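You operate a simulated robot arm through the tools that you are given. There is no shell and no other tool. Be economical: measure what you need, move in short steps, check, and stop when the job is done.

Carry out the task below with a simulated two-armed robot. There is one attempt and no reset: what you move stays moved.

Task
Brush the grit off the mat with the brush from the white drawer.
Fine: pass the brush to your other hand first; put it back and shut the drawer. What is to be rubbed or washed off counts as gone when no trace of it is left.

The check looks at the end state, three seconds after you hand in, the way a careful person would. Anything else that was tipped, shoved, dropped, spilled or broken makes it a failure.

Robot
Two 6-joint arms with two-finger parallel grippers on one trunk, on a base that drives. Base frame: it is fixed to the floor where the robot stands at the start and does not move with it; the origin is under the middle of the robot, x ahead of it, y to its left, z up. Units: mm, rad, N and s.
The left shoulder is at the start at [60, 187, 1047], the right one opposite. With the tool pointing down near the work surface each hand reaches from about 100 to 580 mm from the robot's upright axis, wherever it stands, measured 20 degrees to its own side. Places, roughly: grit [600, -500, 800]; inside of the white drawer of the long table [600, 0, 600]; white drawer of the long table [600, 0, 600]. Payload 1.57 kg a hand.
The tool frame of a hand sits at the grasp point between the pads (the TCP): z along the fingers, y along the line on which they close. The tips reach 30 mm beyond it. The gripper opens to 110 mm. The fingers are 24 mm wide and 12 mm thick; the gripper's body (48 by 112 mm) begins 78 mm behind the TCP.
Orientation is told as [roll, pitch, yaw] about the base's x, y, z axes, in that order, counted from this pose: with the fingers straight down and closing along the base's y, the tool's x points along the base's -x, its y along +y and its z along -z.

Tools
- The arms move only by the tool jog_arm. It takes "left_commands", "right_commands" or both (then of equal length, played together; a hand with none holds still); each is a list of rows, each a list of 7 numbers: the shift along the base's x, y, z in mm, then the turn, a rotation vector about the base's x, y, z in rad, then the finger opening in mm, from 0 to 110. In form: [[dx, dy, dz, rx, ry, rz, jaw], ...]. A call has 1 to 8 rows; each row shifts and turns the commanded pose from where the row before left it. Rows are played at 5 a second. More than 50 mm and 0.15 rad between two rows, or a gripper value outside its range, and nothing of the call is played. A pose out of reach is approached as far as the arm can. The call stops where the force on the tool passes 40 N (or 10 N more than at its start, if that is more) or the arm is blocked; 0.2 s more then pass. Each finger travels about 153 mm/s and halts on what it meets, pressing with about 41 N; the grip force reading is that of the motor and also rises with nothing between the fingers. The clock runs only during rows and for 0.2 s after the last one: add rows that do not move to give the fingers time. It gives the time, the measured TCP pose, the force on the tool (base axes), the opening and the grip force at its end, in the units of the frame above (readings bear some noise), with the torque about the TCP (base axes, N m) and any sound that the robot's microphone picked up.
- Cameras (640 x 400 px; columns grow to the right, rows downward): "scene" is now at [5.7, -19.6, 1575.5]; the picture's right is [-0.27, -0.96, 0.00], its down [-0.83, 0.23, -0.51] and it looks along [0.49, -0.14, -0.86] (base axes); focal length 287 px, centre (320, 200). "left" rides on the left gripper at [70, -16, -141] in its tool frame; the picture's right is [0.23, 0.97, 0.00], its down [-0.86, 0.20, -0.48] and it looks along [-0.47, 0.11, 0.88] (tool axes); focal length 222 px, centre (320, 200). "right" rides on the right gripper at [70, 16, -141] in its tool frame; the picture's right is [-0.23, 0.97, 0.00], its down [-0.86, -0.20, -0.48] and it looks along [-0.47, -0.11, 0.88] (tool axes); focal length 222 px, centre (320, 200). There is no depth. A picture from a camera that has moved, and an enlarged one, comes with that camera's place and axes in the base frame and with its lens.
- camera(camera): a new picture of that camera. No time passes.
- lift_body(by): slides the trunk up (or, below 0, down) by that many mm; the arms and the scene camera ride with it, the base frame stays. It gives what a move gives, with no picture.
- roll_base(legs): drives the robot by 1 to 6 legs, each [ahead, left, turn to the left] in mm, mm and rad, along the robot's own axes; the way and the turn of a leg run together, so that a leg with both is an arc; at most 1500 mm and 3.142 rad a leg. The arms and the cameras ride along, it lands a little off, and it stops where it bumps. It gives what a move gives.
- head_to(pan, tilt): turns the head with the scene camera to pan (to the left, within 1.501 rad either way) and tilt (down, from -0.506 to 1.204), counted from straight ahead of the robot. It gives what a move gives.
- inspect(camera, box): a new picture of the part [left, top, right, bottom] of that camera's present view, enlarged. No time passes.
- close_job(): hands the job in; it is judged then, once.

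Go step by step. Nothing tells you exact positions but the pictures and the camera data: compare them with the known pose of the tool, close in by small moves and look again before you grip or let go. The budget is 120 turns and 92 pictures, counting those below and the enlarged ones. Unless the task says otherwise, let go and move clear before handing in, and close with one line.

The tools are called after "Call:" by a JSON object that holds its "name" and its "arguments". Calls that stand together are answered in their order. jog_arm: Moves the arms, as the interface text tells. Its arguments: {"type":"object","properties":{"left_commands":{"type":"array"},"right_commands":{"type":"array"}},"required":[]} The other tools are called the same way: lift_body (by) slides the trunk up or down; roll_base (legs) drives the base; head_to (pan, tilt) turns the head that bears the scene camera; camera (camera) takes a picture; inspect (camera, box) takes an enlarged picture of a part of a camera's view; close_job () hands the job in.

At the start:

```text
clock: 0.0
left_eef_pos: [405.7, -13.2, 1088.3]
left_tcp_rot: [0.001, -0.001, 0.0]
left_contact_force: [-0.2, 0.2, 0.1]
left_moment: [0.0, -0.03, -0.05]
left_finger_gap: 110.0
left_finger_force: 0.1
right_eef_pos: [289.4, -372.7, 1099.7]
right_tcp_rot: [0.001, 0.001, 0.0]
right_contact_force: [0.4, -0.4, 0.1]
right_moment: [0.01, 0.03, -0.01]
right_finger_gap: 110.0
right_finger_force: 0.0
trunk travel left (down, up): [-675.0, 315.0]
robot x, y, heading: [-3.2, -0.5, 0.001]
head pan, tilt: [-0.269, 1.037]
```

scene: 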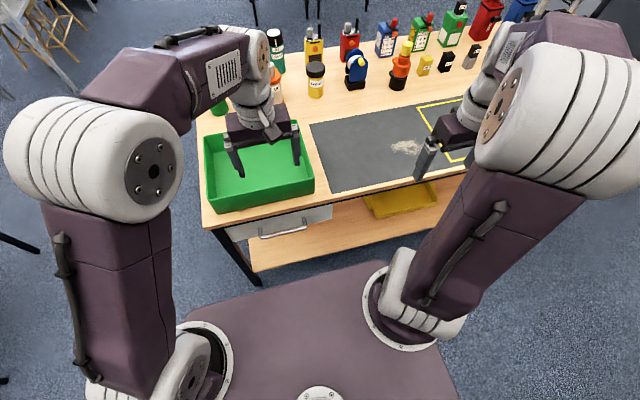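
right: 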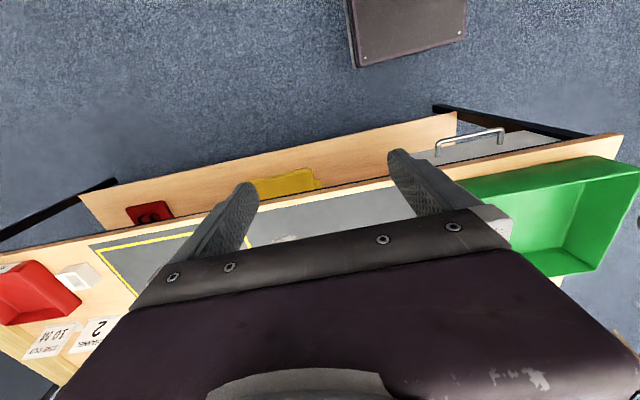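
left: 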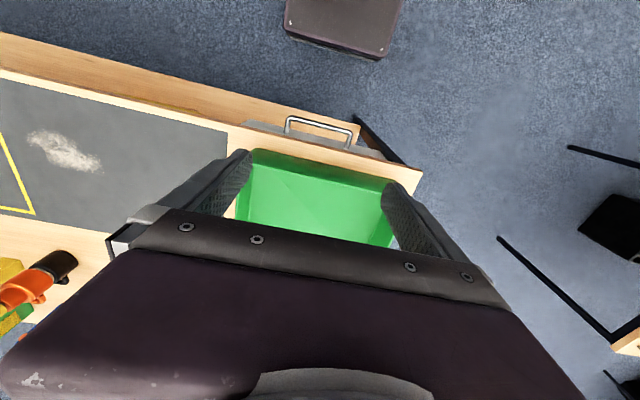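

The table edge runs nearly along y at about x = 450, with its top near z = 790. The drawer handle is around [428, -13, 690] and the grit around [575, -490]. I'll look closer at the grit and the drawer first.

Call:
{"name": "inspect", "arguments": {"camera": "scene", "box": [190, 90, 510, 290]}}

Call:
{"name": "inspect", "arguments": {"camera": "left", "box": [200, 80, 440, 230]}}

```text
2.00 times, centred on (350, 190) of scene
camera zoom: at [5.7, -19.6, 1575.5], right [-0.27, -0.96, 0.0], down [-0.83, 0.23, -0.51], along [0.49, -0.14, -0.86], focal length 573 px, centre (260, 220)
```

zoom: 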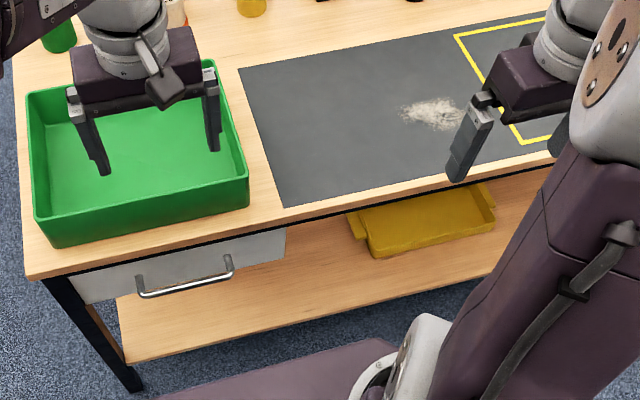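

```text
2.67 times, centred on (320, 155) of left
camera zoom: at [337.4, -28.1, 1230.0], right [-0.23, 0.97, 0.0], down [0.86, 0.2, 0.48], along [0.47, 0.11, -0.88], focal length 592 px, centre (320, 320)
```

zoom: 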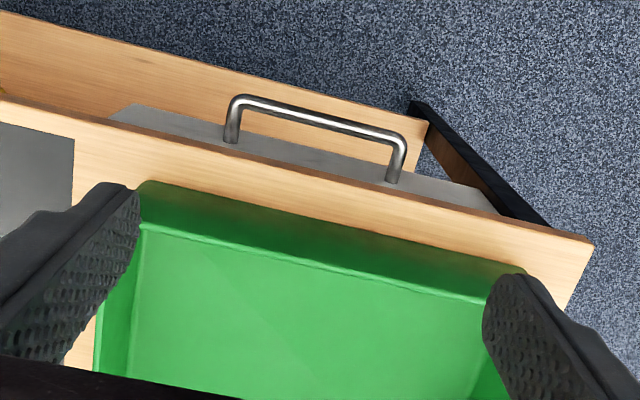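

The table top is at z≈780 with its edge at x≈457. The handle bar is about [433, -9, 659] and runs along y, with about 150 mm between its posts. I'll back off, lower the trunk, and turn the left hand to point forward with the fingers closing vertically.

Call:
{"name": "roll_base", "arguments": {"legs": [[-220, 0, 0]]}}

Call:
{"name": "lift_body", "arguments": {"by": -200}}

Call:
{"name": "jog_arm", "arguments": {"left_commands": [[0, 0, 0, 0.0864, -0.0864, -0.0864, 60], [0, 0, 0, 0.0864, -0.0864, -0.0864, 60], [0, 0, 0, 0.0864, -0.0864, -0.0864, 60], [0, 0, 0, 0.0864, -0.0864, -0.0864, 60], [0, 0, 0, 0.0864, -0.0864, -0.0864, 60], [0, 0, 0, 0.0864, -0.0864, -0.0864, 60], [0, 0, 0, 0.0864, -0.0864, -0.0864, 60]]}}

Call:
{"name": "jog_arm", "arguments": {"left_commands": [[0, 0, 0, 0.0864, -0.0864, -0.0864, 60], [0, 0, 0, 0.0864, -0.0864, -0.0864, 60], [0, 0, 0, 0.0864, -0.0864, -0.0864, 60], [0, 0, 0, 0.0864, -0.0864, -0.0864, 60], [0, 0, 0, 0.0864, -0.0864, -0.0864, 60], [0, 0, 0, 0.0864, -0.0864, -0.0864, 60], [0, 0, 0, 0.0864, -0.0864, -0.0864, 60]]}}

Call:
{"name": "camera", "arguments": {"camera": "scene"}}

Call:
{"name": "camera", "arguments": {"camera": "left"}}

```text
clock: 1.7
left_eef_pos: [190.3, -11.2, 1087.8]
left_tcp_rot: [0.001, -0.002, 0.007]
left_contact_force: [0.9, 0.3, 0.5]
left_moment: [0.02, 0.01, 0.04]
left_finger_gap: 109.9
left_finger_force: 0.1
right_eef_pos: [73.6, -370.1, 1099.7]
right_tcp_rot: [0.0, 0.0, 0.004]
right_contact_force: [-0.1, -0.1, 0.1]
right_moment: [-0.01, -0.01, 0.01]
right_finger_gap: 110.1
right_finger_force: 0.0
trunk travel left (down, up): [-675.0, 315.0]
robot x, y, heading: [-218.6, 2.3, 0.005]
head pan, tilt: [-0.269, 1.037]
```

```text
clock: 3.8
left_eef_pos: [189.8, -11.2, 889.1]
left_tcp_rot: [0.001, -0.001, 0.004]
left_contact_force: [0.2, 0.6, 1.5]
left_moment: [0.04, -0.03, 0.0]
left_finger_gap: 109.9
left_finger_force: 0.1
right_eef_pos: [74.5, -370.7, 899.8]
right_tcp_rot: [0.0, 0.002, 0.004]
right_contact_force: [0.2, 0.1, -0.5]
right_moment: [0.02, 0.0, 0.02]
right_finger_gap: 110.3
right_finger_force: 0.1
trunk travel left (down, up): [-475.0, 515.0]
robot x, y, heading: [-216.8, 1.3, 0.002]
head pan, tilt: [-0.269, 1.037]
```

```text
clock: 5.4
left_eef_pos: [189.2, -12.2, 889.7]
left_tcp_rot: [0.784, -0.344, -0.784]
left_contact_force: [-0.6, 0.8, 0.0]
left_moment: [0.01, -0.01, 0.0]
left_finger_gap: 59.7
left_finger_force: 0.1
right_eef_pos: [74.4, -370.3, 900.9]
right_tcp_rot: [0.0, 0.0, 0.003]
right_contact_force: [0.9, 0.1, -0.7]
right_moment: [0.01, -0.01, 0.03]
right_finger_gap: 110.1
right_finger_force: 0.0
trunk travel left (down, up): [-475.0, 515.0]
robot x, y, heading: [-216.9, 3.6, 0.004]
head pan, tilt: [-0.269, 1.037]
```

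```text
clock: 7.0
left_eef_pos: [188.5, -11.9, 887.6]
left_tcp_rot: [1.571, -0.004, -1.573]
left_contact_force: [0.4, 0.1, 0.4]
left_moment: [-0.01, 0.0, 0.0]
left_finger_gap: 60.1
left_finger_force: 0.0
right_eef_pos: [76.0, -369.3, 899.6]
right_tcp_rot: [-0.001, -0.001, 0.006]
right_contact_force: [0.7, 0.5, -0.6]
right_moment: [0.05, 0.02, 0.02]
right_finger_gap: 109.9
right_finger_force: 0.0
trunk travel left (down, up): [-475.0, 515.0]
robot x, y, heading: [-214.4, 2.9, 0.01]
head pan, tilt: [-0.269, 1.037]
```

```text
86 pictures are left
camera scene: at [-210.8, -20.1, 1375.6], right [-0.26, -0.97, 0.0], down [-0.83, 0.22, -0.51], along [0.49, -0.13, -0.86], focal length 287 px, centre (320, 200)
```

scene: 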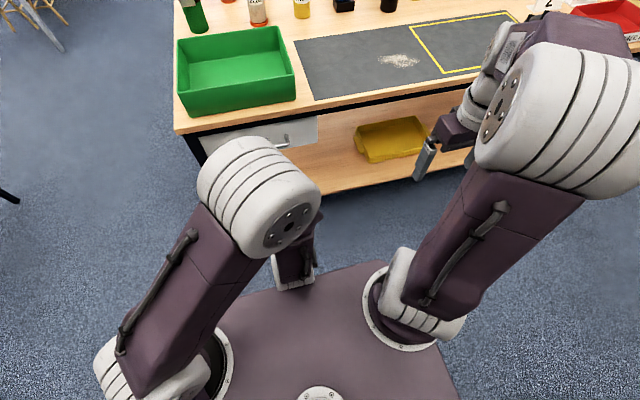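

```text
85 pictures are left
camera left: at [48.5, 59.0, 871.8], right [0.0, 0.23, 0.97], down [-0.48, -0.85, 0.2], along [0.88, -0.47, 0.11], focal length 222 px, centre (320, 200)
```

left: 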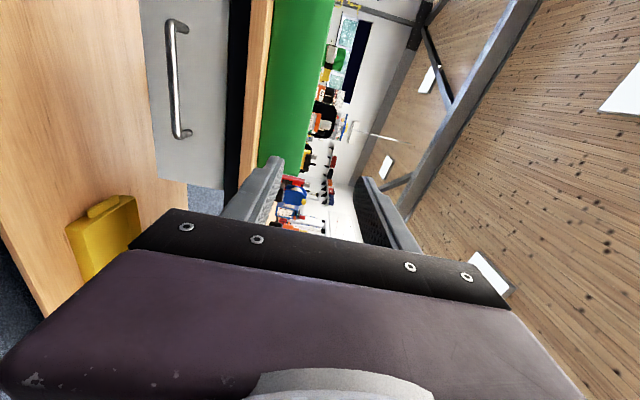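

The handle now reads z≈665, centred at y≈-3. I'll move the left hand down and forward to a pre-grasp and check.

Call:
{"name": "jog_arm", "arguments": {"left_commands": [[15, 2, -45, 0, 0, 0, 60], [25, 2, -45, 0, 0, 0, 60], [30, 2, -45, 0, 0, 0, 60], [30, 2, -45, 0, 0, 0, 60], [30, 1, -44, 0, 0, 0, 60], [40, 0, 0, 0, 0, 0, 60], [0, 0, 0, 0, 0, 0, 60]]}}

Call:
{"name": "camera", "arguments": {"camera": "left"}}

Call:
{"name": "camera", "arguments": {"camera": "scene"}}

```text
refused: row 2 steps farther than a row can; nothing moved
```

```text
84 pictures are left
camera left: at [48.5, 59.0, 871.8], right [0.0, 0.23, 0.97], down [-0.48, -0.85, 0.2], along [0.88, -0.47, 0.11], focal length 222 px, centre (320, 200)
```

left: 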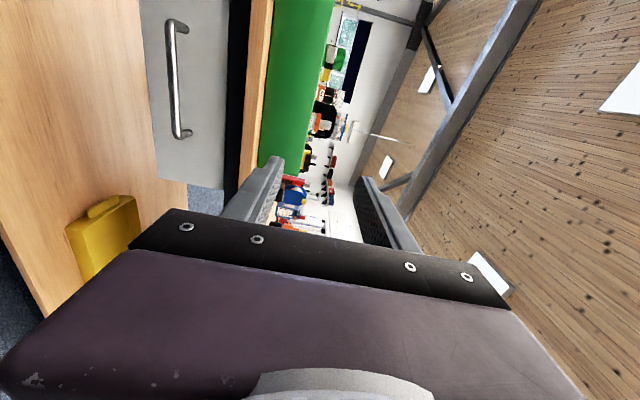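

```text
83 pictures are left
camera scene: at [-210.8, -20.1, 1375.6], right [-0.26, -0.97, 0.0], down [-0.83, 0.22, -0.51], along [0.49, -0.13, -0.86], focal length 287 px, centre (320, 200)
```

scene: 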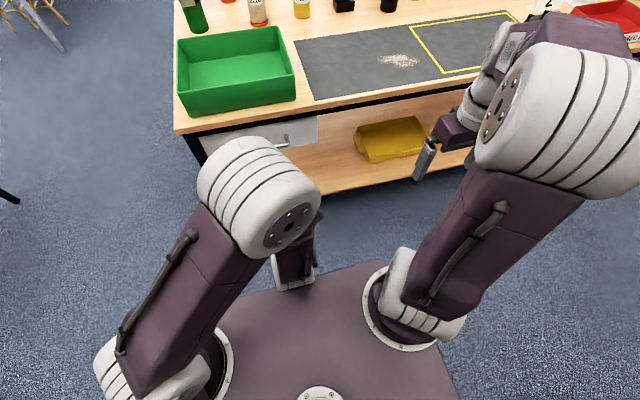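

The row was longer than 50 mm, so nothing moved. I'll use smaller steps.

Call:
{"name": "jog_arm", "arguments": {"left_commands": [[20, 2, -40, 0, 0, 0, 60], [20, 2, -40, 0, 0, 0, 60], [20, 2, -40, 0, 0, 0, 60], [20, 1, -40, 0, 0, 0, 60], [20, 1, -40, 0, 0, 0, 60], [40, 1, -24, 0, 0, 0, 60], [30, 0, 0, 0, 0, 0, 60], [0, 0, 0, 0, 0, 0, 60]]}}

Call:
{"name": "camera", "arguments": {"camera": "left"}}

```text
clock: 8.8
left_eef_pos: [358.6, -6.1, 663.6]
left_tcp_rot: [1.571, -0.004, -1.571]
left_contact_force: [0.0, 0.2, -0.5]
left_moment: [0.02, 0.0, 0.0]
left_finger_gap: 60.2
left_finger_force: 0.1
right_eef_pos: [75.6, -370.1, 899.6]
right_tcp_rot: [0.0, 0.0, 0.003]
right_contact_force: [-0.9, 0.7, 0.1]
right_moment: [0.01, 0.02, 0.0]
right_finger_gap: 109.7
right_finger_force: 0.1
trunk travel left (down, up): [-475.0, 515.0]
robot x, y, heading: [-216.3, 2.6, 0.005]
head pan, tilt: [-0.269, 1.037]
```

```text
82 pictures are left
camera left: at [218.2, 64.9, 647.2], right [0.0, 0.23, 0.97], down [-0.48, -0.85, 0.2], along [0.88, -0.47, 0.11], focal length 222 px, centre (320, 200)
```

left: 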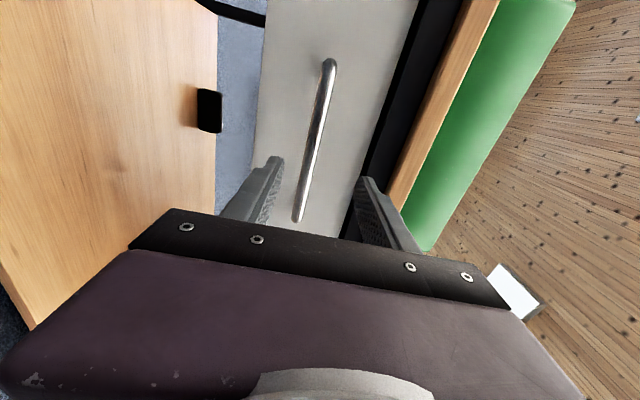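

The bar looks to be at z≈654, perhaps as far out as x≈450. I'll lower 10 mm, go in closer and look again.

Call:
{"name": "jog_arm", "arguments": {"left_commands": [[30, 0, -10, 0, 0, 0, 50], [30, 0, 0, 0, 0, 0, 50], [0, 0, 0, 0, 0, 0, 50]]}}

Call:
{"name": "camera", "arguments": {"camera": "left"}}

```text
clock: 9.6
left_eef_pos: [421.2, -3.2, 655.6]
left_tcp_rot: [1.57, -0.002, -1.571]
left_contact_force: [0.8, 0.9, -1.1]
left_moment: [0.03, 0.0, 0.01]
left_finger_gap: 50.1
left_finger_force: 0.0
right_eef_pos: [74.6, -370.5, 900.6]
right_tcp_rot: [0.001, 0.001, 0.007]
right_contact_force: [0.3, 0.2, 0.7]
right_moment: [0.01, -0.02, 0.02]
right_finger_gap: 110.0
right_finger_force: 0.1
trunk travel left (down, up): [-475.0, 515.0]
robot x, y, heading: [-215.3, 0.2, 0.005]
head pan, tilt: [-0.269, 1.037]
```

```text
81 pictures are left
camera left: at [280.2, 66.5, 638.6], right [0.0, 0.23, 0.97], down [-0.48, -0.85, 0.2], along [0.88, -0.47, 0.11], focal length 222 px, centre (320, 200)
```

left: 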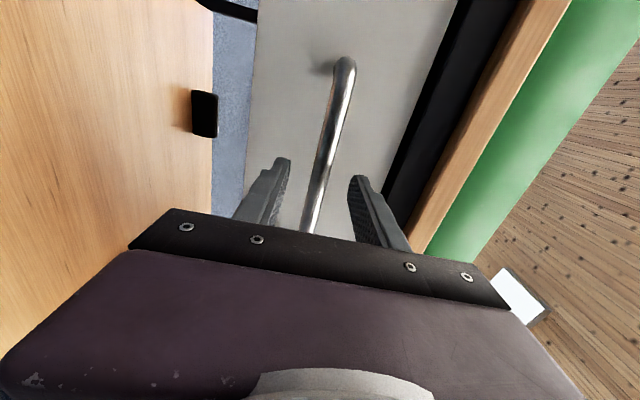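

The bar triangulates to x≈452, z≈652. I'll advance 18 mm and close.

Call:
{"name": "jog_arm", "arguments": {"left_commands": [[18, 0, -3, 0, 0, 0, 50], [0, 0, 0, 0, 0, 0, 0], [0, 0, 0, 0, 0, 0, 0], [0, 0, 0, 0, 0, 0, 0]]}}

Call:
{"name": "camera", "arguments": {"camera": "left"}}

```text
clock: 10.6
left_eef_pos: [438.6, -3.4, 653.3]
left_tcp_rot: [1.573, -0.003, -1.57]
left_contact_force: [1.1, 2.2, 3.9]
left_moment: [0.63, -0.02, 0.16]
left_finger_gap: 13.8
left_finger_force: 30.3
right_eef_pos: [72.8, -370.3, 900.9]
right_tcp_rot: [0.001, 0.0, 0.004]
right_contact_force: [-0.3, -0.7, -0.5]
right_moment: [0.01, -0.04, -0.01]
right_finger_gap: 109.9
right_finger_force: 0.1
trunk travel left (down, up): [-475.0, 515.0]
robot x, y, heading: [-217.0, -0.0, 0.002]
head pan, tilt: [-0.269, 1.037]
```

```text
80 pictures are left
camera left: at [297.9, 67.3, 636.7], right [0.0, 0.23, 0.97], down [-0.48, -0.85, 0.2], along [0.88, -0.47, 0.11], focal length 222 px, centre (320, 200)
```

left: 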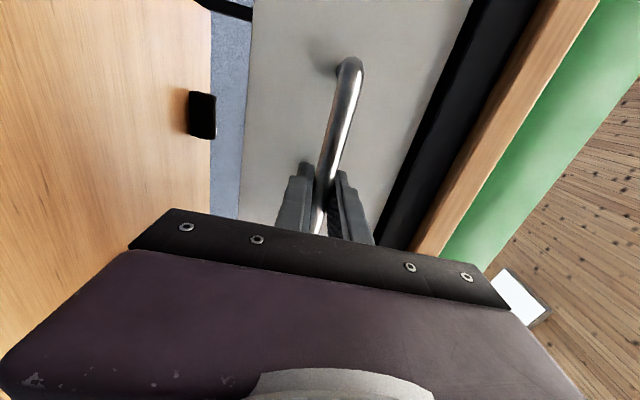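

The bar is gripped. I'll pull the drawer by backing the base.

Call:
{"name": "roll_base", "arguments": {"legs": [[-120, 0, 0]]}}

Call:
{"name": "camera", "arguments": {"camera": "scene"}}

```text
clock: 11.9
left_eef_pos: [316.3, -1.4, 652.5]
left_tcp_rot: [1.57, -0.006, -1.567]
left_contact_force: [0.0, 18.2, 3.9]
left_moment: [0.69, -0.05, 0.49]
left_finger_gap: 13.8
left_finger_force: 30.0
right_eef_pos: [-48.0, -368.0, 901.8]
right_tcp_rot: [-0.002, -0.002, 0.005]
right_contact_force: [-0.8, -0.4, -0.4]
right_moment: [-0.01, -0.03, -0.01]
right_finger_gap: 109.9
right_finger_force: 0.1
trunk travel left (down, up): [-475.0, 515.0]
robot x, y, heading: [-339.3, 0.4, 0.005]
head pan, tilt: [-0.269, 1.037]
```

```text
79 pictures are left
camera scene: at [-334.3, -18.4, 1375.6], right [-0.26, -0.97, 0.0], down [-0.83, 0.22, -0.51], along [0.49, -0.13, -0.86], focal length 287 px, centre (320, 200)
```

scene: 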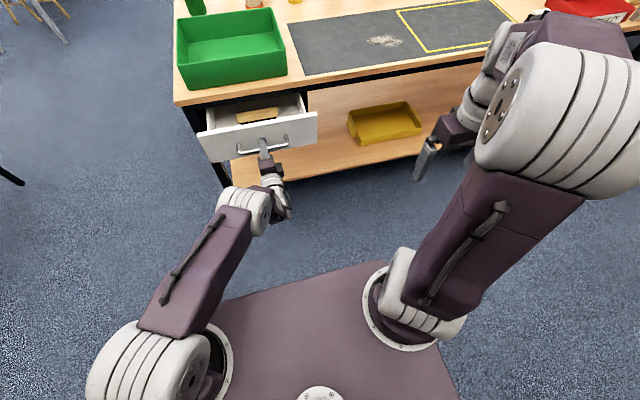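

The drawer is opening and the brush is visible. I'll pull a bit more.

Call:
{"name": "roll_base", "arguments": {"legs": [[-90, -2, 0]]}}

Call:
{"name": "head_to", "arguments": {"pan": 0.0, "tilt": 0.75}}

Call:
{"name": "camera", "arguments": {"camera": "scene"}}

```text
clock: 13.0
left_eef_pos: [226.6, -4.5, 653.0]
left_tcp_rot: [1.569, -0.007, -1.564]
left_contact_force: [0.6, 22.7, 7.3]
left_moment: [0.71, 0.03, -0.01]
left_finger_gap: 14.2
left_finger_force: 29.9
right_eef_pos: [-139.5, -371.5, 901.4]
right_tcp_rot: [-0.001, -0.001, 0.005]
right_contact_force: [-0.7, 0.1, 0.2]
right_moment: [0.0, -0.02, 0.01]
right_finger_gap: 110.1
right_finger_force: 0.1
trunk travel left (down, up): [-475.0, 515.0]
robot x, y, heading: [-426.3, -2.5, 0.006]
head pan, tilt: [-0.269, 1.037]
```

```text
clock: 13.8
left_eef_pos: [226.8, -3.4, 653.8]
left_tcp_rot: [1.573, -0.006, -1.564]
left_contact_force: [1.0, 7.2, 7.9]
left_moment: [0.63, -0.03, 0.88]
left_finger_gap: 14.0
left_finger_force: 30.3
right_eef_pos: [-138.7, -373.1, 899.9]
right_tcp_rot: [0.0, 0.0, 0.003]
right_contact_force: [-0.5, -0.7, 0.8]
right_moment: [0.0, 0.01, -0.03]
right_finger_gap: 109.7
right_finger_force: 0.1
trunk travel left (down, up): [-475.0, 515.0]
robot x, y, heading: [-424.7, -2.4, 0.003]
head pan, tilt: [0.0, 0.75]
```

```text
78 pictures are left
camera scene: at [-405.6, -4.0, 1397.3], right [0.0, -1.0, 0.0], down [-0.68, 0.0, -0.73], along [0.73, 0.0, -0.68], focal length 287 px, centre (320, 200)
```

scene: 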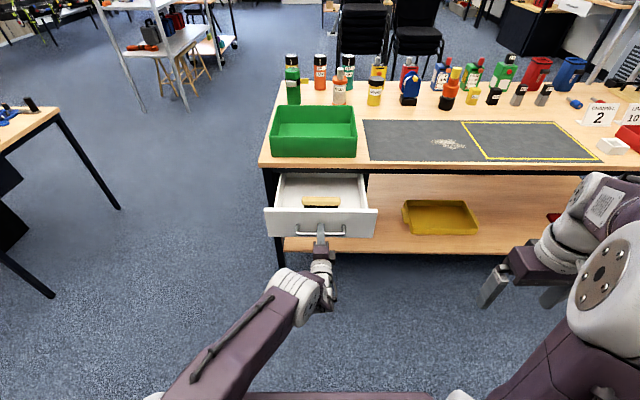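

The drawer is open about 210 mm with the brush inside, near its front. I'll release the handle, back off and raise the hand.

Call:
{"name": "jog_arm", "arguments": {"left_commands": [[0, 0, 0, 0, 0, 0, 60], [0, 0, 0, 0, 0, 0, 60], [-40, 0, 0, 0, 0, 0, 60], [-40, 0, 10, 0, 0, 0, 60], [0, 0, 48, 0, 0, 0, 60], [0, 0, 48, 0, 0, 0, 60], [0, 0, 48, 0, 0, 0, 60], [0, 0, 40, 0, 0, 0, 60]]}}

Call:
{"name": "jog_arm", "arguments": {"left_commands": [[0, 0, 0, -0.0864, 0.0864, 0.0864, 80], [0, 0, 0, -0.0864, 0.0864, 0.0864, 80], [0, 0, 0, -0.0864, 0.0864, 0.0864, 80], [0, 0, 0, -0.0864, 0.0864, 0.0864, 80], [0, 0, 0, -0.0864, 0.0864, 0.0864, 80], [0, 0, 0, -0.0864, 0.0864, 0.0864, 80], [0, 0, 0, -0.0864, 0.0864, 0.0864, 80]]}}

Call:
{"name": "jog_arm", "arguments": {"left_commands": [[0, 0, 0, -0.0864, 0.0864, 0.0864, 80], [0, 0, 0, -0.0864, 0.0864, 0.0864, 80], [0, 0, 0, -0.0864, 0.0864, 0.0864, 80], [0, 0, 0, -0.0864, 0.0864, 0.0864, 80], [0, 0, 0, -0.0864, 0.0864, 0.0864, 80], [0, 0, 0, -0.0864, 0.0864, 0.0864, 80], [0, 0, 0, -0.0864, 0.0864, 0.0864, 80]]}}

Call:
{"name": "camera", "arguments": {"camera": "left"}}

Call:
{"name": "inspect", "arguments": {"camera": "scene", "box": [256, 150, 416, 250]}}

```text
clock: 15.6
left_eef_pos: [146.5, -4.2, 844.3]
left_tcp_rot: [1.57, -0.004, -1.566]
left_contact_force: [0.7, -0.8, 0.4]
left_moment: [-0.02, -0.02, -0.02]
left_finger_gap: 59.7
left_finger_force: 0.2
right_eef_pos: [-137.3, -373.3, 901.3]
right_tcp_rot: [0.001, -0.002, 0.004]
right_contact_force: [-0.1, 0.1, 0.6]
right_moment: [0.03, -0.03, 0.0]
right_finger_gap: 110.3
right_finger_force: 0.1
trunk travel left (down, up): [-475.0, 515.0]
robot x, y, heading: [-428.6, -5.9, 0.001]
head pan, tilt: [0.0, 0.75]
```

```text
clock: 17.2
left_eef_pos: [147.4, -6.1, 848.0]
left_tcp_rot: [0.781, -0.34, -0.775]
left_contact_force: [-0.7, -0.1, 0.4]
left_moment: [0.02, -0.01, 0.01]
left_finger_gap: 79.9
left_finger_force: 0.0
right_eef_pos: [-135.9, -373.4, 900.5]
right_tcp_rot: [-0.002, 0.001, 0.004]
right_contact_force: [-0.1, -0.9, 0.5]
right_moment: [0.01, 0.03, -0.01]
right_finger_gap: 110.1
right_finger_force: 0.0
trunk travel left (down, up): [-475.0, 515.0]
robot x, y, heading: [-430.3, -0.4, 0.002]
head pan, tilt: [0.0, 0.75]
```

```text
clock: 18.8
left_eef_pos: [120.1, 5.1, 840.3]
left_tcp_rot: [-0.004, 0.007, 0.006]
left_contact_force: [-0.7, -0.4, -0.3]
left_moment: [-0.01, 0.0, 0.02]
left_finger_gap: 79.8
left_finger_force: 0.0
left hand out of reach, approached as far as the arm can: row 6, 7
right_eef_pos: [-137.7, -373.3, 899.8]
right_tcp_rot: [-0.001, 0.001, 0.005]
right_contact_force: [0.3, 0.5, -0.9]
right_moment: [0.01, -0.01, -0.01]
right_finger_gap: 109.9
right_finger_force: 0.0
trunk travel left (down, up): [-475.0, 515.0]
robot x, y, heading: [-427.9, -1.4, 0.005]
head pan, tilt: [0.0, 0.75]
```

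```text
77 pictures are left
camera left: at [52.1, -10.2, 981.2], right [-0.23, 0.97, 0.0], down [0.86, 0.21, 0.47], along [0.46, 0.11, -0.88], focal length 222 px, centre (320, 200)
```

left: 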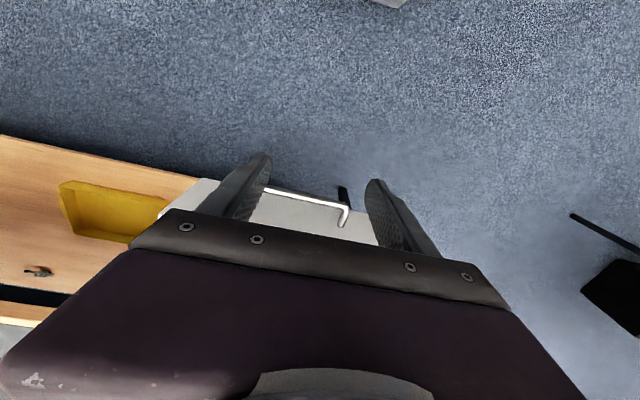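

```text
4.00 times, centred on (336, 200) of scene
camera zoom: at [-404.5, -4.3, 1397.2], right [0.0, -1.0, 0.0], down [-0.68, 0.0, -0.73], along [0.73, 0.0, -0.68], focal length 1146 px, centre (256, 200)
```

zoom: 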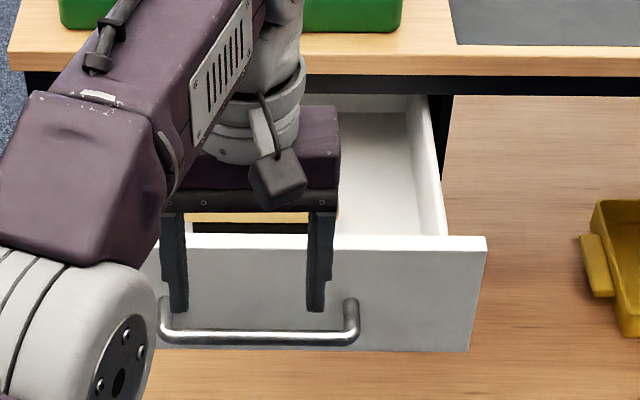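

The robot stands too far back for a downward grasp; the brush is around x≈385. I'll raise the trunk 100 mm and drive 290 mm forward.

Call:
{"name": "lift_body", "arguments": {"by": 100}}

Call:
{"name": "roll_base", "arguments": {"legs": [[270, 0, 0]]}}

Call:
{"name": "camera", "arguments": {"camera": "left"}}

Call:
{"name": "camera", "arguments": {"camera": "scene"}}

```text
clock: 20.1
left_eef_pos: [119.7, 4.7, 939.7]
left_tcp_rot: [-0.002, 0.004, 0.005]
left_contact_force: [0.3, 0.3, 0.5]
left_moment: [-0.04, 0.02, 0.03]
left_finger_gap: 80.0
left_finger_force: 0.1
right_eef_pos: [-137.2, -373.9, 1000.2]
right_tcp_rot: [0.001, 0.0, 0.004]
right_contact_force: [0.3, 0.2, 0.3]
right_moment: [0.0, -0.01, 0.01]
right_finger_gap: 110.1
right_finger_force: 0.1
trunk travel left (down, up): [-575.0, 415.0]
robot x, y, heading: [-428.7, -6.3, 0.002]
head pan, tilt: [0.0, 0.75]
```

```text
clock: 22.0
left_eef_pos: [389.5, 11.5, 940.4]
left_tcp_rot: [-0.002, 0.004, 0.012]
left_contact_force: [0.2, 0.4, 0.8]
left_moment: [0.02, 0.02, 0.01]
left_finger_gap: 79.7
left_finger_force: 0.2
right_eef_pos: [133.7, -368.9, 1000.7]
right_tcp_rot: [0.0, 0.0, 0.011]
right_contact_force: [0.4, 0.2, 0.7]
right_moment: [0.02, -0.02, 0.0]
right_finger_gap: 110.1
right_finger_force: 0.1
trunk travel left (down, up): [-575.0, 415.0]
robot x, y, heading: [-160.0, -3.4, 0.017]
head pan, tilt: [0.0, 0.75]
```

```text
75 pictures are left
camera left: at [321.2, -4.8, 1081.1], right [-0.24, 0.97, 0.0], down [0.85, 0.21, 0.47], along [0.46, 0.11, -0.88], focal length 222 px, centre (320, 200)
```

left: 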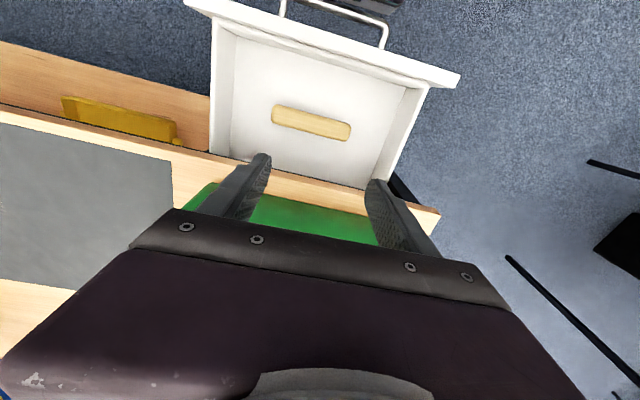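

```text
74 pictures are left
camera scene: at [-135.4, -2.7, 1497.2], right [0.01, -1.0, 0.0], down [-0.68, -0.01, -0.73], along [0.73, 0.01, -0.68], focal length 287 px, centre (320, 200)
```

scene: 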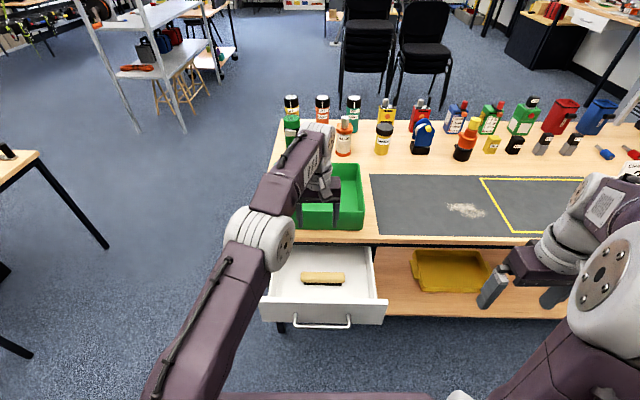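

The brush's wooden top is about [391, -6, 655]. It is roughly 147 mm long along y and 35 mm wide. I'll turn the left hand so it closes along x, to grip near the brush's +y end, and drive a little closer.

Call:
{"name": "jog_arm", "arguments": {"left_commands": [[-10, 4, 0, 0, 0, -0.144, 80], [-10, 4, 0, 0, 0, -0.144, 80], [-10, 4, 0, 0, 0, -0.144, 80], [-10, 4, 0, 0, 0, -0.144, 80], [-10, 4, 0, 0, 0, -0.144, 80], [-10, 4, 0, 0, 0, -0.144, 80], [-10, 4, 0, 0, 0, -0.144, 80], [-10, 0, 0, 0, 0, -0.144, 80]]}}

Call:
{"name": "jog_arm", "arguments": {"left_commands": [[0, 0, 0, 0, 0, -0.144, 80], [0, 0, 0, 0, 0, -0.144, 80], [0, 0, 0, 0, 0, -0.143, 80]]}}

Call:
{"name": "roll_base", "arguments": {"legs": [[80, 0, -0.015]]}}

Call:
{"name": "camera", "arguments": {"camera": "left"}}

```text
clock: 23.8
left_eef_pos: [306.8, 39.3, 938.6]
left_tcp_rot: [-0.002, 0.007, -1.141]
left_contact_force: [-0.6, -0.7, 0.1]
left_moment: [0.01, -0.01, 0.04]
left_finger_gap: 80.2
left_finger_force: 0.1
right_eef_pos: [132.3, -369.8, 1001.2]
right_tcp_rot: [0.001, -0.002, 0.01]
right_contact_force: [0.1, 0.3, 0.3]
right_moment: [0.02, -0.01, -0.03]
right_finger_gap: 110.1
right_finger_force: 0.0
trunk travel left (down, up): [-575.0, 415.0]
robot x, y, heading: [-155.6, -3.7, 0.011]
head pan, tilt: [0.0, 0.75]
```

```text
clock: 24.6
left_eef_pos: [307.1, 38.3, 939.6]
left_tcp_rot: [-0.002, 0.006, -1.572]
left_contact_force: [0.5, 0.5, 0.9]
left_moment: [0.04, -0.03, 0.04]
left_finger_gap: 79.7
left_finger_force: 0.1
right_eef_pos: [134.1, -368.5, 1000.5]
right_tcp_rot: [-0.001, 0.001, 0.009]
right_contact_force: [-1.0, -0.3, 0.3]
right_moment: [-0.01, 0.01, 0.03]
right_finger_gap: 110.2
right_finger_force: 0.1
trunk travel left (down, up): [-575.0, 415.0]
robot x, y, heading: [-157.2, -1.9, 0.008]
head pan, tilt: [0.0, 0.75]
```

```text
clock: 25.7
left_eef_pos: [390.2, 32.3, 939.7]
left_tcp_rot: [-0.004, 0.005, -1.583]
left_contact_force: [0.9, -0.4, 0.1]
left_moment: [0.0, 0.03, 0.03]
left_finger_gap: 80.0
left_finger_force: 0.1
right_eef_pos: [209.9, -373.0, 999.5]
right_tcp_rot: [0.002, 0.001, -0.001]
right_contact_force: [0.6, 0.0, 0.2]
right_moment: [-0.02, 0.06, -0.02]
right_finger_gap: 110.2
right_finger_force: 0.2
trunk travel left (down, up): [-575.0, 415.0]
robot x, y, heading: [-78.8, -1.8, 0.002]
head pan, tilt: [0.0, 0.75]
```

```text
73 pictures are left
camera left: at [376.3, 103.0, 1080.8], right [0.98, 0.21, 0.0], down [0.19, -0.86, 0.47], along [0.1, -0.46, -0.88], focal length 222 px, centre (320, 200)
```

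left: 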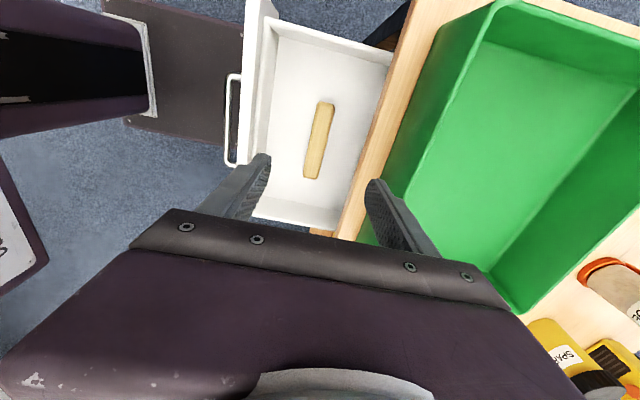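

The brush runs from y≈-73 to +73 at x≈394. I'll descend at x≈387 to keep clear of the table edge, and at y≈46 to take the +y end.

Call:
{"name": "jog_arm", "arguments": {"left_commands": [[-3, 7, -35, 0, 0, 0, 80], [0, 7, -40, 0, 0, 0, 80], [0, 0, -40, 0, 0, 0, 80], [0, 0, -40, 0, 0, 0, 80], [0, 0, -35, 0, 0, 0, 80], [0, 0, 0, 0, 0, 0, 80]]}}

Call:
{"name": "camera", "arguments": {"camera": "left"}}

Call:
{"name": "camera", "arguments": {"camera": "scene"}}

```text
clock: 27.1
left_eef_pos: [388.5, 47.6, 746.7]
left_tcp_rot: [-0.003, 0.006, -1.582]
left_contact_force: [-0.4, -1.2, 0.4]
left_moment: [-0.03, 0.03, 0.03]
left_finger_gap: 79.8
left_finger_force: 0.1
right_eef_pos: [210.2, -372.2, 1000.8]
right_tcp_rot: [0.0, -0.002, -0.001]
right_contact_force: [-0.2, 0.6, 0.5]
right_moment: [0.01, 0.01, 0.01]
right_finger_gap: 110.2
right_finger_force: 0.1
trunk travel left (down, up): [-575.0, 415.0]
robot x, y, heading: [-78.8, -0.5, -0.005]
head pan, tilt: [0.0, 0.75]
```

```text
72 pictures are left
camera left: at [374.7, 117.0, 887.4], right [0.98, 0.21, 0.0], down [0.19, -0.86, 0.47], along [0.1, -0.46, -0.88], focal length 222 px, centre (320, 200)
```

left: 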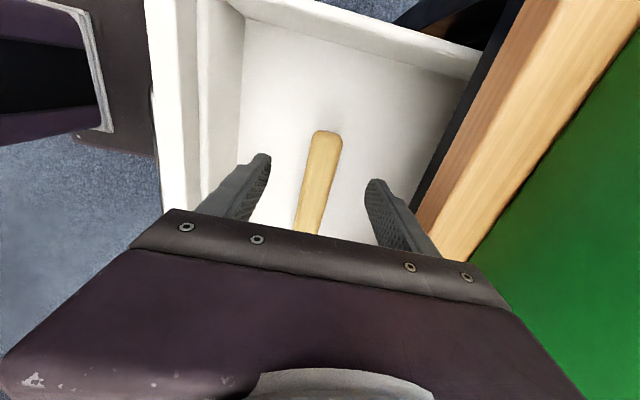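

```text
71 pictures are left
camera scene: at [-55.5, -2.6, 1497.3], right [0.0, -1.0, 0.0], down [-0.68, 0.0, -0.73], along [0.73, 0.0, -0.68], focal length 287 px, centre (320, 200)
```

scene: 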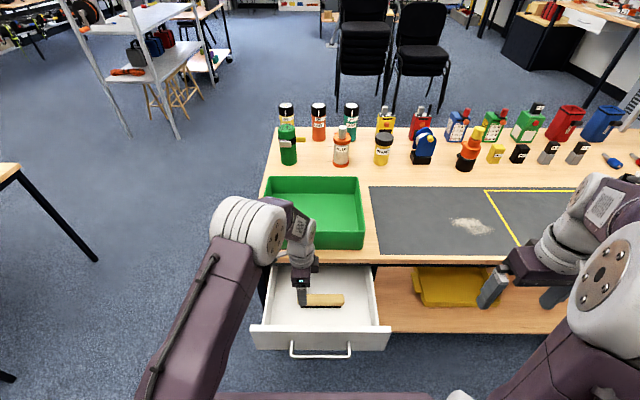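

The alignment is good. I'll zoom in to measure the brush height before going down.

Call:
{"name": "inspect", "arguments": {"camera": "scene", "box": [240, 250, 400, 350]}}

Call:
{"name": "jog_arm", "arguments": {"left_commands": [[-3, 0, -35, 0, 0, 0, 80], [0, 0, -35, 0, 0, 0, 80], [0, 0, 0, 0, 0, 0, 80]]}}

Call:
{"name": "camera", "arguments": {"camera": "left"}}

Call:
{"name": "inspect", "arguments": {"camera": "scene", "box": [240, 250, 400, 350]}}

```text
4.00 times, centred on (320, 300) of scene
camera zoom: at [-55.5, -2.6, 1497.3], right [0.0, -1.0, 0.0], down [-0.68, 0.0, -0.73], along [0.73, 0.0, -0.68], focal length 1146 px, centre (320, -200)
```

zoom: 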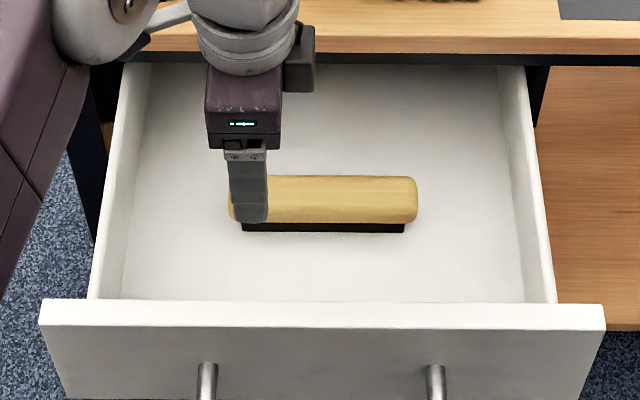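

```text
clock: 27.9
left_eef_pos: [384.8, 47.0, 677.2]
left_tcp_rot: [-0.003, 0.005, -1.584]
left_contact_force: [-0.5, -0.6, 0.0]
left_moment: [-0.04, 0.0, 0.01]
left_finger_gap: 80.0
left_finger_force: 0.0
right_eef_pos: [208.9, -372.9, 999.5]
right_tcp_rot: [-0.001, 0.002, -0.001]
right_contact_force: [-0.4, -1.0, 0.3]
right_moment: [-0.02, -0.04, -0.02]
right_finger_gap: 110.0
right_finger_force: 0.0
trunk travel left (down, up): [-575.0, 415.0]
robot x, y, heading: [-84.6, 1.1, 0.0]
head pan, tilt: [0.0, 0.75]
```

```text
69 pictures are left
camera left: at [371.3, 117.5, 818.1], right [0.98, 0.21, 0.0], down [0.19, -0.86, 0.47], along [0.1, -0.46, -0.88], focal length 222 px, centre (320, 200)
```

left: 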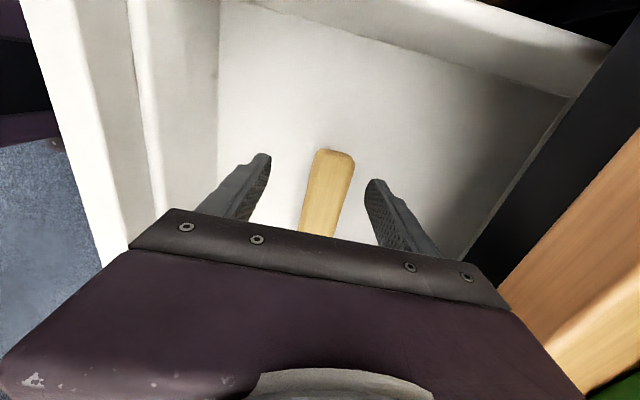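

```text
4.00 times, centred on (320, 300) of scene
camera zoom: at [-55.3, -2.7, 1497.3], right [0.0, -1.0, 0.0], down [-0.68, 0.0, -0.73], along [0.73, 0.0, -0.68], focal length 1146 px, centre (320, -200)
```

zoom: 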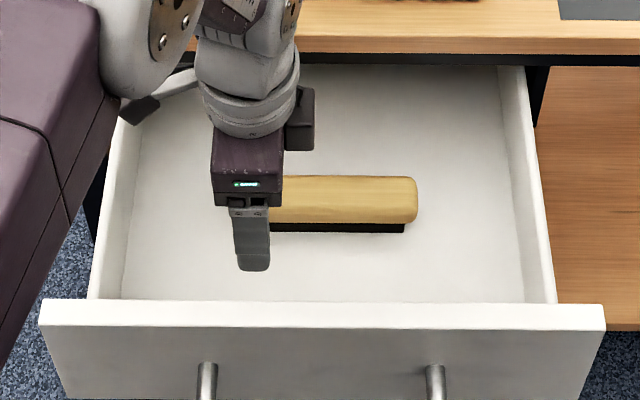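

The brush is about 30 mm wide, with the wooden back at roughly z 635–655 and bristles to about 610. I'll go down to TCP z≈650 and close.

Call:
{"name": "jog_arm", "arguments": {"left_commands": [[0, 0, -27, 0, 0, 0, 80], [0, 0, 0, 0, 0, 0, 80], [0, 0, 0, 0, 0, 0, 50], [0, 0, 0, 0, 0, 0, 0], [0, 0, 0, 0, 0, 0, 0], [0, 0, 0, 0, 0, 0, 0]]}}

Call:
{"name": "camera", "arguments": {"camera": "left"}}

Call:
{"name": "inspect", "arguments": {"camera": "scene", "box": [240, 250, 400, 350]}}

```text
clock: 29.3
left_eef_pos: [384.1, 48.0, 650.7]
left_tcp_rot: [-0.003, 0.006, -1.584]
left_contact_force: [0.1, 0.1, 0.5]
left_moment: [0.06, -0.06, -0.01]
left_finger_gap: 33.3
left_finger_force: 40.9
right_eef_pos: [210.5, -373.3, 999.9]
right_tcp_rot: [-0.001, 0.001, -0.002]
right_contact_force: [-0.1, -0.1, 0.2]
right_moment: [0.02, 0.0, -0.01]
right_finger_gap: 110.0
right_finger_force: 0.1
trunk travel left (down, up): [-575.0, 415.0]
robot x, y, heading: [-75.0, -0.9, -0.002]
head pan, tilt: [0.0, 0.75]
```

```text
67 pictures are left
camera left: at [370.1, 118.7, 792.6], right [0.98, 0.21, 0.0], down [0.19, -0.86, 0.47], along [0.1, -0.46, -0.88], focal length 222 px, centre (320, 200)
```

left: 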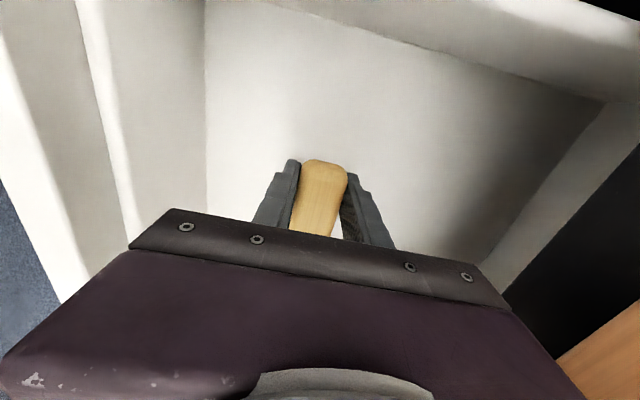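

```text
4.00 times, centred on (320, 300) of scene
camera zoom: at [-54.8, -2.7, 1497.2], right [0.0, -1.0, 0.0], down [-0.68, 0.0, -0.73], along [0.73, 0.0, -0.68], focal length 1146 px, centre (320, -200)
```

zoom: 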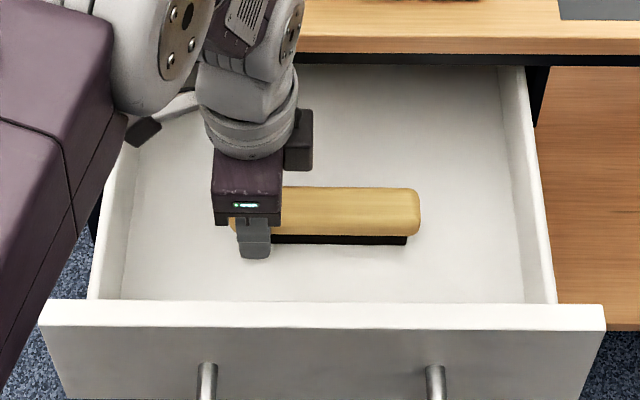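

The brush is gripped (33 mm). I'll lift it straight up to about z = 900, and at the same time turn the right hand to yaw +90° so it also closes along x.

Call:
{"name": "jog_arm", "arguments": {"left_commands": [[0, 0, 30, 0, 0, 0, 0], [0, 0, 40, 0, 0, 0, 0], [0, 0, 40, 0, 0, 0, 0], [-5, 0, 40, 0, 0, 0, 0], [-15, -5, 40, 0, 0, 0, 0], [-15, -10, 40, 0, 0, 0, 0], [-15, -10, 20, 0, 0, 0, 0], [0, -10, 0, 0, 0, 0, 0]], "right_commands": [[0, 10, 0, 0, 0, 0.143, 80], [0, 10, 0, 0, 0, 0.143, 80], [0, 10, 0, 0, 0, 0.143, 80], [0, 10, 0, 0, 0, 0.143, 80], [0, 10, 0, 0, 0, 0.143, 80], [0, 10, 0, 0, 0, 0.143, 80], [0, 10, 0, 0, 0, 0.143, 80], [0, 10, 0, 0, 0, 0.143, 80]]}}

Call:
{"name": "jog_arm", "arguments": {"right_commands": [[5, 0, 0, 0, 0, 0.143, 80], [20, 10, 0, 0, 0, 0.143, 80], [25, 10, 0, 0, 0, 0.142, 80], [30, 20, 0, 0, 0, 0, 80], [30, 30, 0, 0, 0, 0, 80], [10, 40, 0, 0, 0, 0, 80]]}}

Call:
{"name": "camera", "arguments": {"camera": "scene"}}

Call:
{"name": "camera", "arguments": {"camera": "right"}}

```text
clock: 31.1
left_eef_pos: [333.2, 12.6, 904.5]
left_tcp_rot: [-0.002, 0.005, -1.583]
left_contact_force: [0.5, -0.2, 0.0]
left_moment: [0.07, 0.01, -0.01]
left_finger_gap: 33.4
left_finger_force: 41.3
right_eef_pos: [210.5, -292.8, 999.9]
right_tcp_rot: [0.0, 0.001, 1.143]
right_contact_force: [0.0, 0.0, 0.2]
right_moment: [0.0, 0.02, -0.02]
right_finger_gap: 80.2
right_finger_force: 0.1
trunk travel left (down, up): [-575.0, 415.0]
robot x, y, heading: [-78.0, -0.0, -0.003]
head pan, tilt: [0.0, 0.75]
```

```text
clock: 32.5
left_eef_pos: [333.7, 12.9, 905.1]
left_tcp_rot: [-0.002, 0.002, -1.583]
left_contact_force: [-0.4, -0.3, -0.4]
left_moment: [0.02, 0.0, -0.01]
left_finger_gap: 33.6
left_finger_force: 40.6
right_eef_pos: [330.0, -181.6, 1001.0]
right_tcp_rot: [0.001, 0.003, 1.569]
right_contact_force: [0.2, 0.7, -0.1]
right_moment: [-0.04, 0.02, 0.01]
right_finger_gap: 80.1
right_finger_force: 0.0
trunk travel left (down, up): [-575.0, 415.0]
robot x, y, heading: [-79.1, 0.8, -0.003]
head pan, tilt: [0.0, 0.75]
```

```text
65 pictures are left
camera scene: at [-55.0, -1.2, 1497.2], right [0.0, -1.0, 0.0], down [-0.68, 0.0, -0.73], along [0.73, 0.0, -0.68], focal length 287 px, centre (320, 200)
```

scene: 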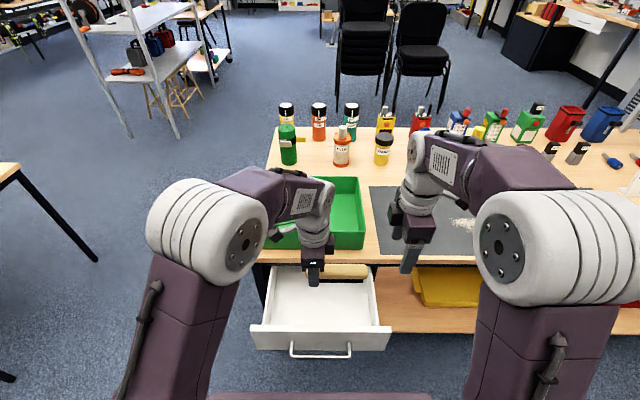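

```text
64 pictures are left
camera right: at [314.3, -250.0, 1142.8], right [-0.97, 0.23, 0.0], down [0.2, 0.86, 0.48], along [0.11, 0.46, -0.88], focal length 222 px, centre (320, 200)
```

right: 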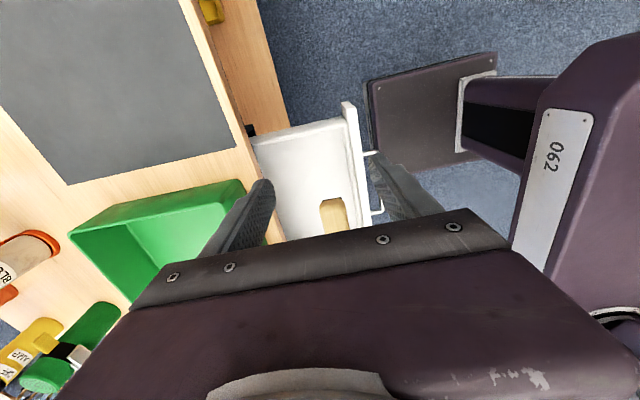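

The brush hangs in the left hand along y, centred near y≈-38, with its top at z≈909. I'll bring the right hand over its -y half at y≈-70 and check before lowering.

Call:
{"name": "jog_arm", "arguments": {"right_commands": [[1, 40, 0, 0, 0, 0, 80], [0, 40, 0, 0, 0, 0, 80], [0, 31, 0, 0, 0, 0, 80], [0, 0, -30, 0, 0, 0, 80], [0, 0, 0, 0, 0, 0, 80]]}}

Call:
{"name": "camera", "arguments": {"camera": "right"}}

Call:
{"name": "inspect", "arguments": {"camera": "scene", "box": [240, 150, 480, 300]}}

```text
clock: 33.7
left_eef_pos: [331.9, 12.4, 904.3]
left_tcp_rot: [-0.002, 0.004, -1.583]
left_contact_force: [0.1, -0.4, -1.2]
left_moment: [0.06, 0.02, -0.01]
left_finger_gap: 33.3
left_finger_force: 40.9
right_eef_pos: [327.5, -71.3, 970.3]
right_tcp_rot: [0.0, 0.001, 1.57]
right_contact_force: [-0.6, 0.8, -0.5]
right_moment: [-0.01, 0.01, -0.03]
right_finger_gap: 79.8
right_finger_force: 0.1
trunk travel left (down, up): [-575.0, 415.0]
robot x, y, heading: [-79.9, -4.9, 0.004]
head pan, tilt: [0.0, 0.75]
```

```text
63 pictures are left
camera right: at [312.8, -140.5, 1112.3], right [-0.97, 0.23, 0.0], down [0.2, 0.85, 0.48], along [0.11, 0.47, -0.88], focal length 222 px, centre (320, 200)
```

right: 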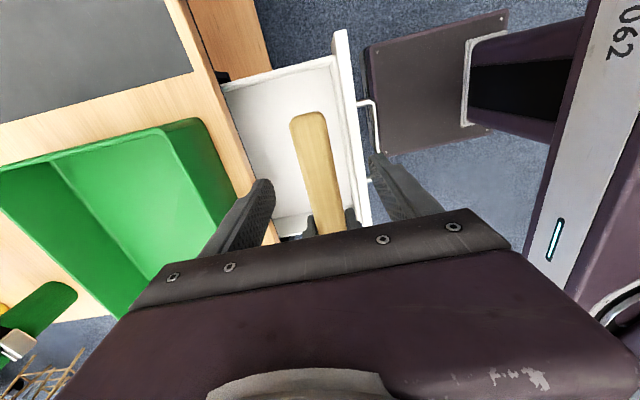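

```text
2.67 times, centred on (360, 225) of scene
camera zoom: at [-55.2, -2.5, 1497.3], right [0.0, -1.0, 0.0], down [-0.68, 0.0, -0.73], along [0.73, 0.0, -0.68], focal length 764 px, centre (213, 133)
```

zoom: 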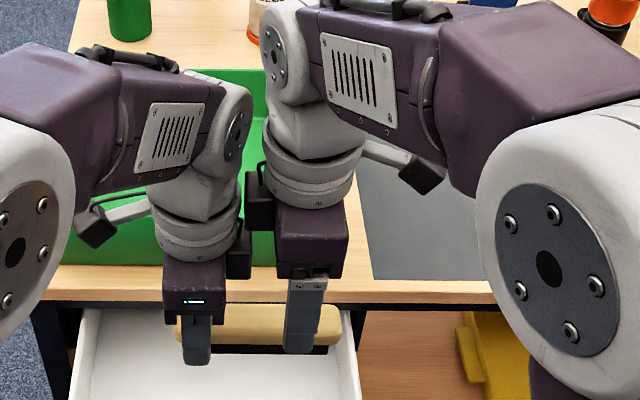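

Both grippers have small side blocks facing each other, so I'll shift the right hand out to y≈-87 for clearance. The brush end is at y≈-115. Then I'll lower to z≈914.

Call:
{"name": "jog_arm", "arguments": {"right_commands": [[2, -15, 0, 0, 0, 0, 80], [0, 0, -20, 0, 0, 0, 80], [0, 0, -20, 0, 0, 0, 80], [0, 0, -15, 0, 0, 0, 80], [0, 0, 0, 0, 0, 0, 80]]}}

Call:
{"name": "camera", "arguments": {"camera": "right"}}

Call:
{"name": "inspect", "arguments": {"camera": "scene", "box": [240, 200, 400, 300]}}

```text
clock: 34.9
left_eef_pos: [332.9, 13.5, 904.4]
left_tcp_rot: [-0.002, 0.004, -1.582]
left_contact_force: [0.0, 0.4, -1.1]
left_moment: [0.07, 0.0, -0.01]
left_finger_gap: 33.5
left_finger_force: 40.6
right_eef_pos: [331.9, -85.4, 915.8]
right_tcp_rot: [-0.002, -0.001, 1.569]
right_contact_force: [0.9, -0.1, 0.0]
right_moment: [0.01, 0.0, 0.03]
right_finger_gap: 80.1
right_finger_force: 0.1
trunk travel left (down, up): [-575.0, 415.0]
robot x, y, heading: [-80.6, -5.6, -0.002]
head pan, tilt: [0.0, 0.75]
```

```text
61 pictures are left
camera right: at [317.5, -155.5, 1057.0], right [-0.97, 0.23, 0.0], down [0.2, 0.85, 0.48], along [0.11, 0.47, -0.88], focal length 222 px, centre (320, 200)
```

right: 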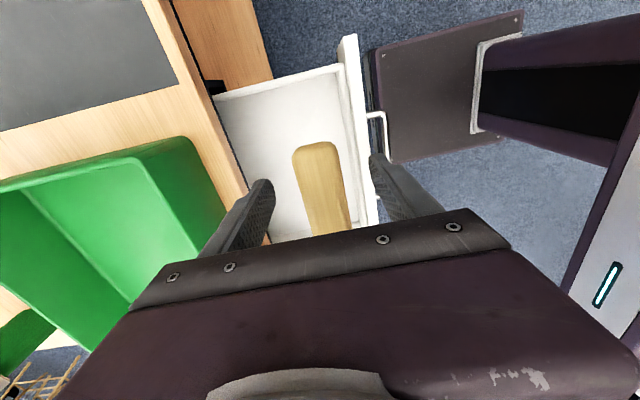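

```text
4.00 times, centred on (320, 250) of scene
camera zoom: at [-54.9, -2.5, 1497.2], right [0.0, -1.0, 0.0], down [-0.68, 0.0, -0.73], along [0.73, 0.0, -0.68], focal length 1146 px, centre (320, 0)
```

zoom: 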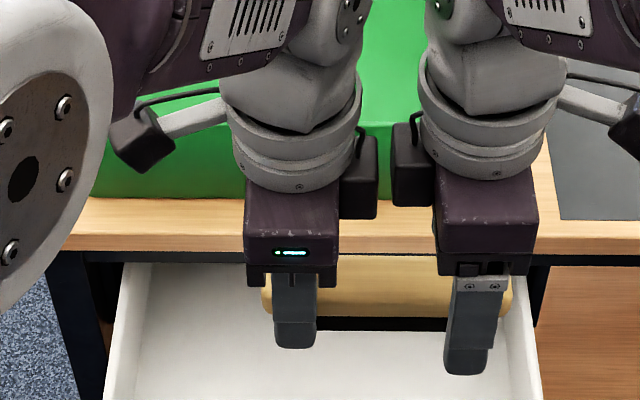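

The gap between hands is fine. I'll lower 5 mm and close the right hand on the brush.

Call:
{"name": "jog_arm", "arguments": {"right_commands": [[0, 0, -5, 0, 0, 0, 80], [0, 0, 0, 0, 0, 0, 50], [0, 0, 0, 0, 0, 0, 0], [0, 0, 0, 0, 0, 0, 0], [0, 0, 0, 0, 0, 0, 0]]}}

Call:
{"name": "inspect", "arguments": {"camera": "scene", "box": [240, 200, 400, 300]}}

```text
clock: 36.1
left_eef_pos: [332.8, 12.6, 904.7]
left_tcp_rot: [-0.002, 0.005, -1.582]
left_contact_force: [2.7, 1.3, -1.0]
left_moment: [0.05, -0.09, 0.53]
left_finger_gap: 33.4
left_finger_force: 40.8
right_eef_pos: [331.7, -85.2, 910.8]
right_tcp_rot: [0.001, -0.001, 1.57]
right_contact_force: [-2.7, -1.6, 1.7]
right_moment: [0.09, 0.05, -0.21]
right_finger_gap: 33.3
right_finger_force: 40.7
trunk travel left (down, up): [-575.0, 415.0]
robot x, y, heading: [-80.6, -0.2, -0.007]
head pan, tilt: [0.0, 0.75]
```

```text
4.00 times, centred on (320, 250) of scene
camera zoom: at [-54.7, -2.6, 1497.2], right [0.0, -1.0, 0.0], down [-0.68, 0.0, -0.73], along [0.73, 0.0, -0.68], focal length 1146 px, centre (320, 0)
```

zoom: 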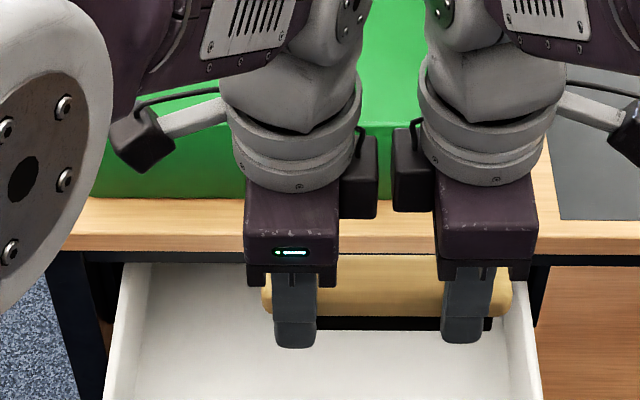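

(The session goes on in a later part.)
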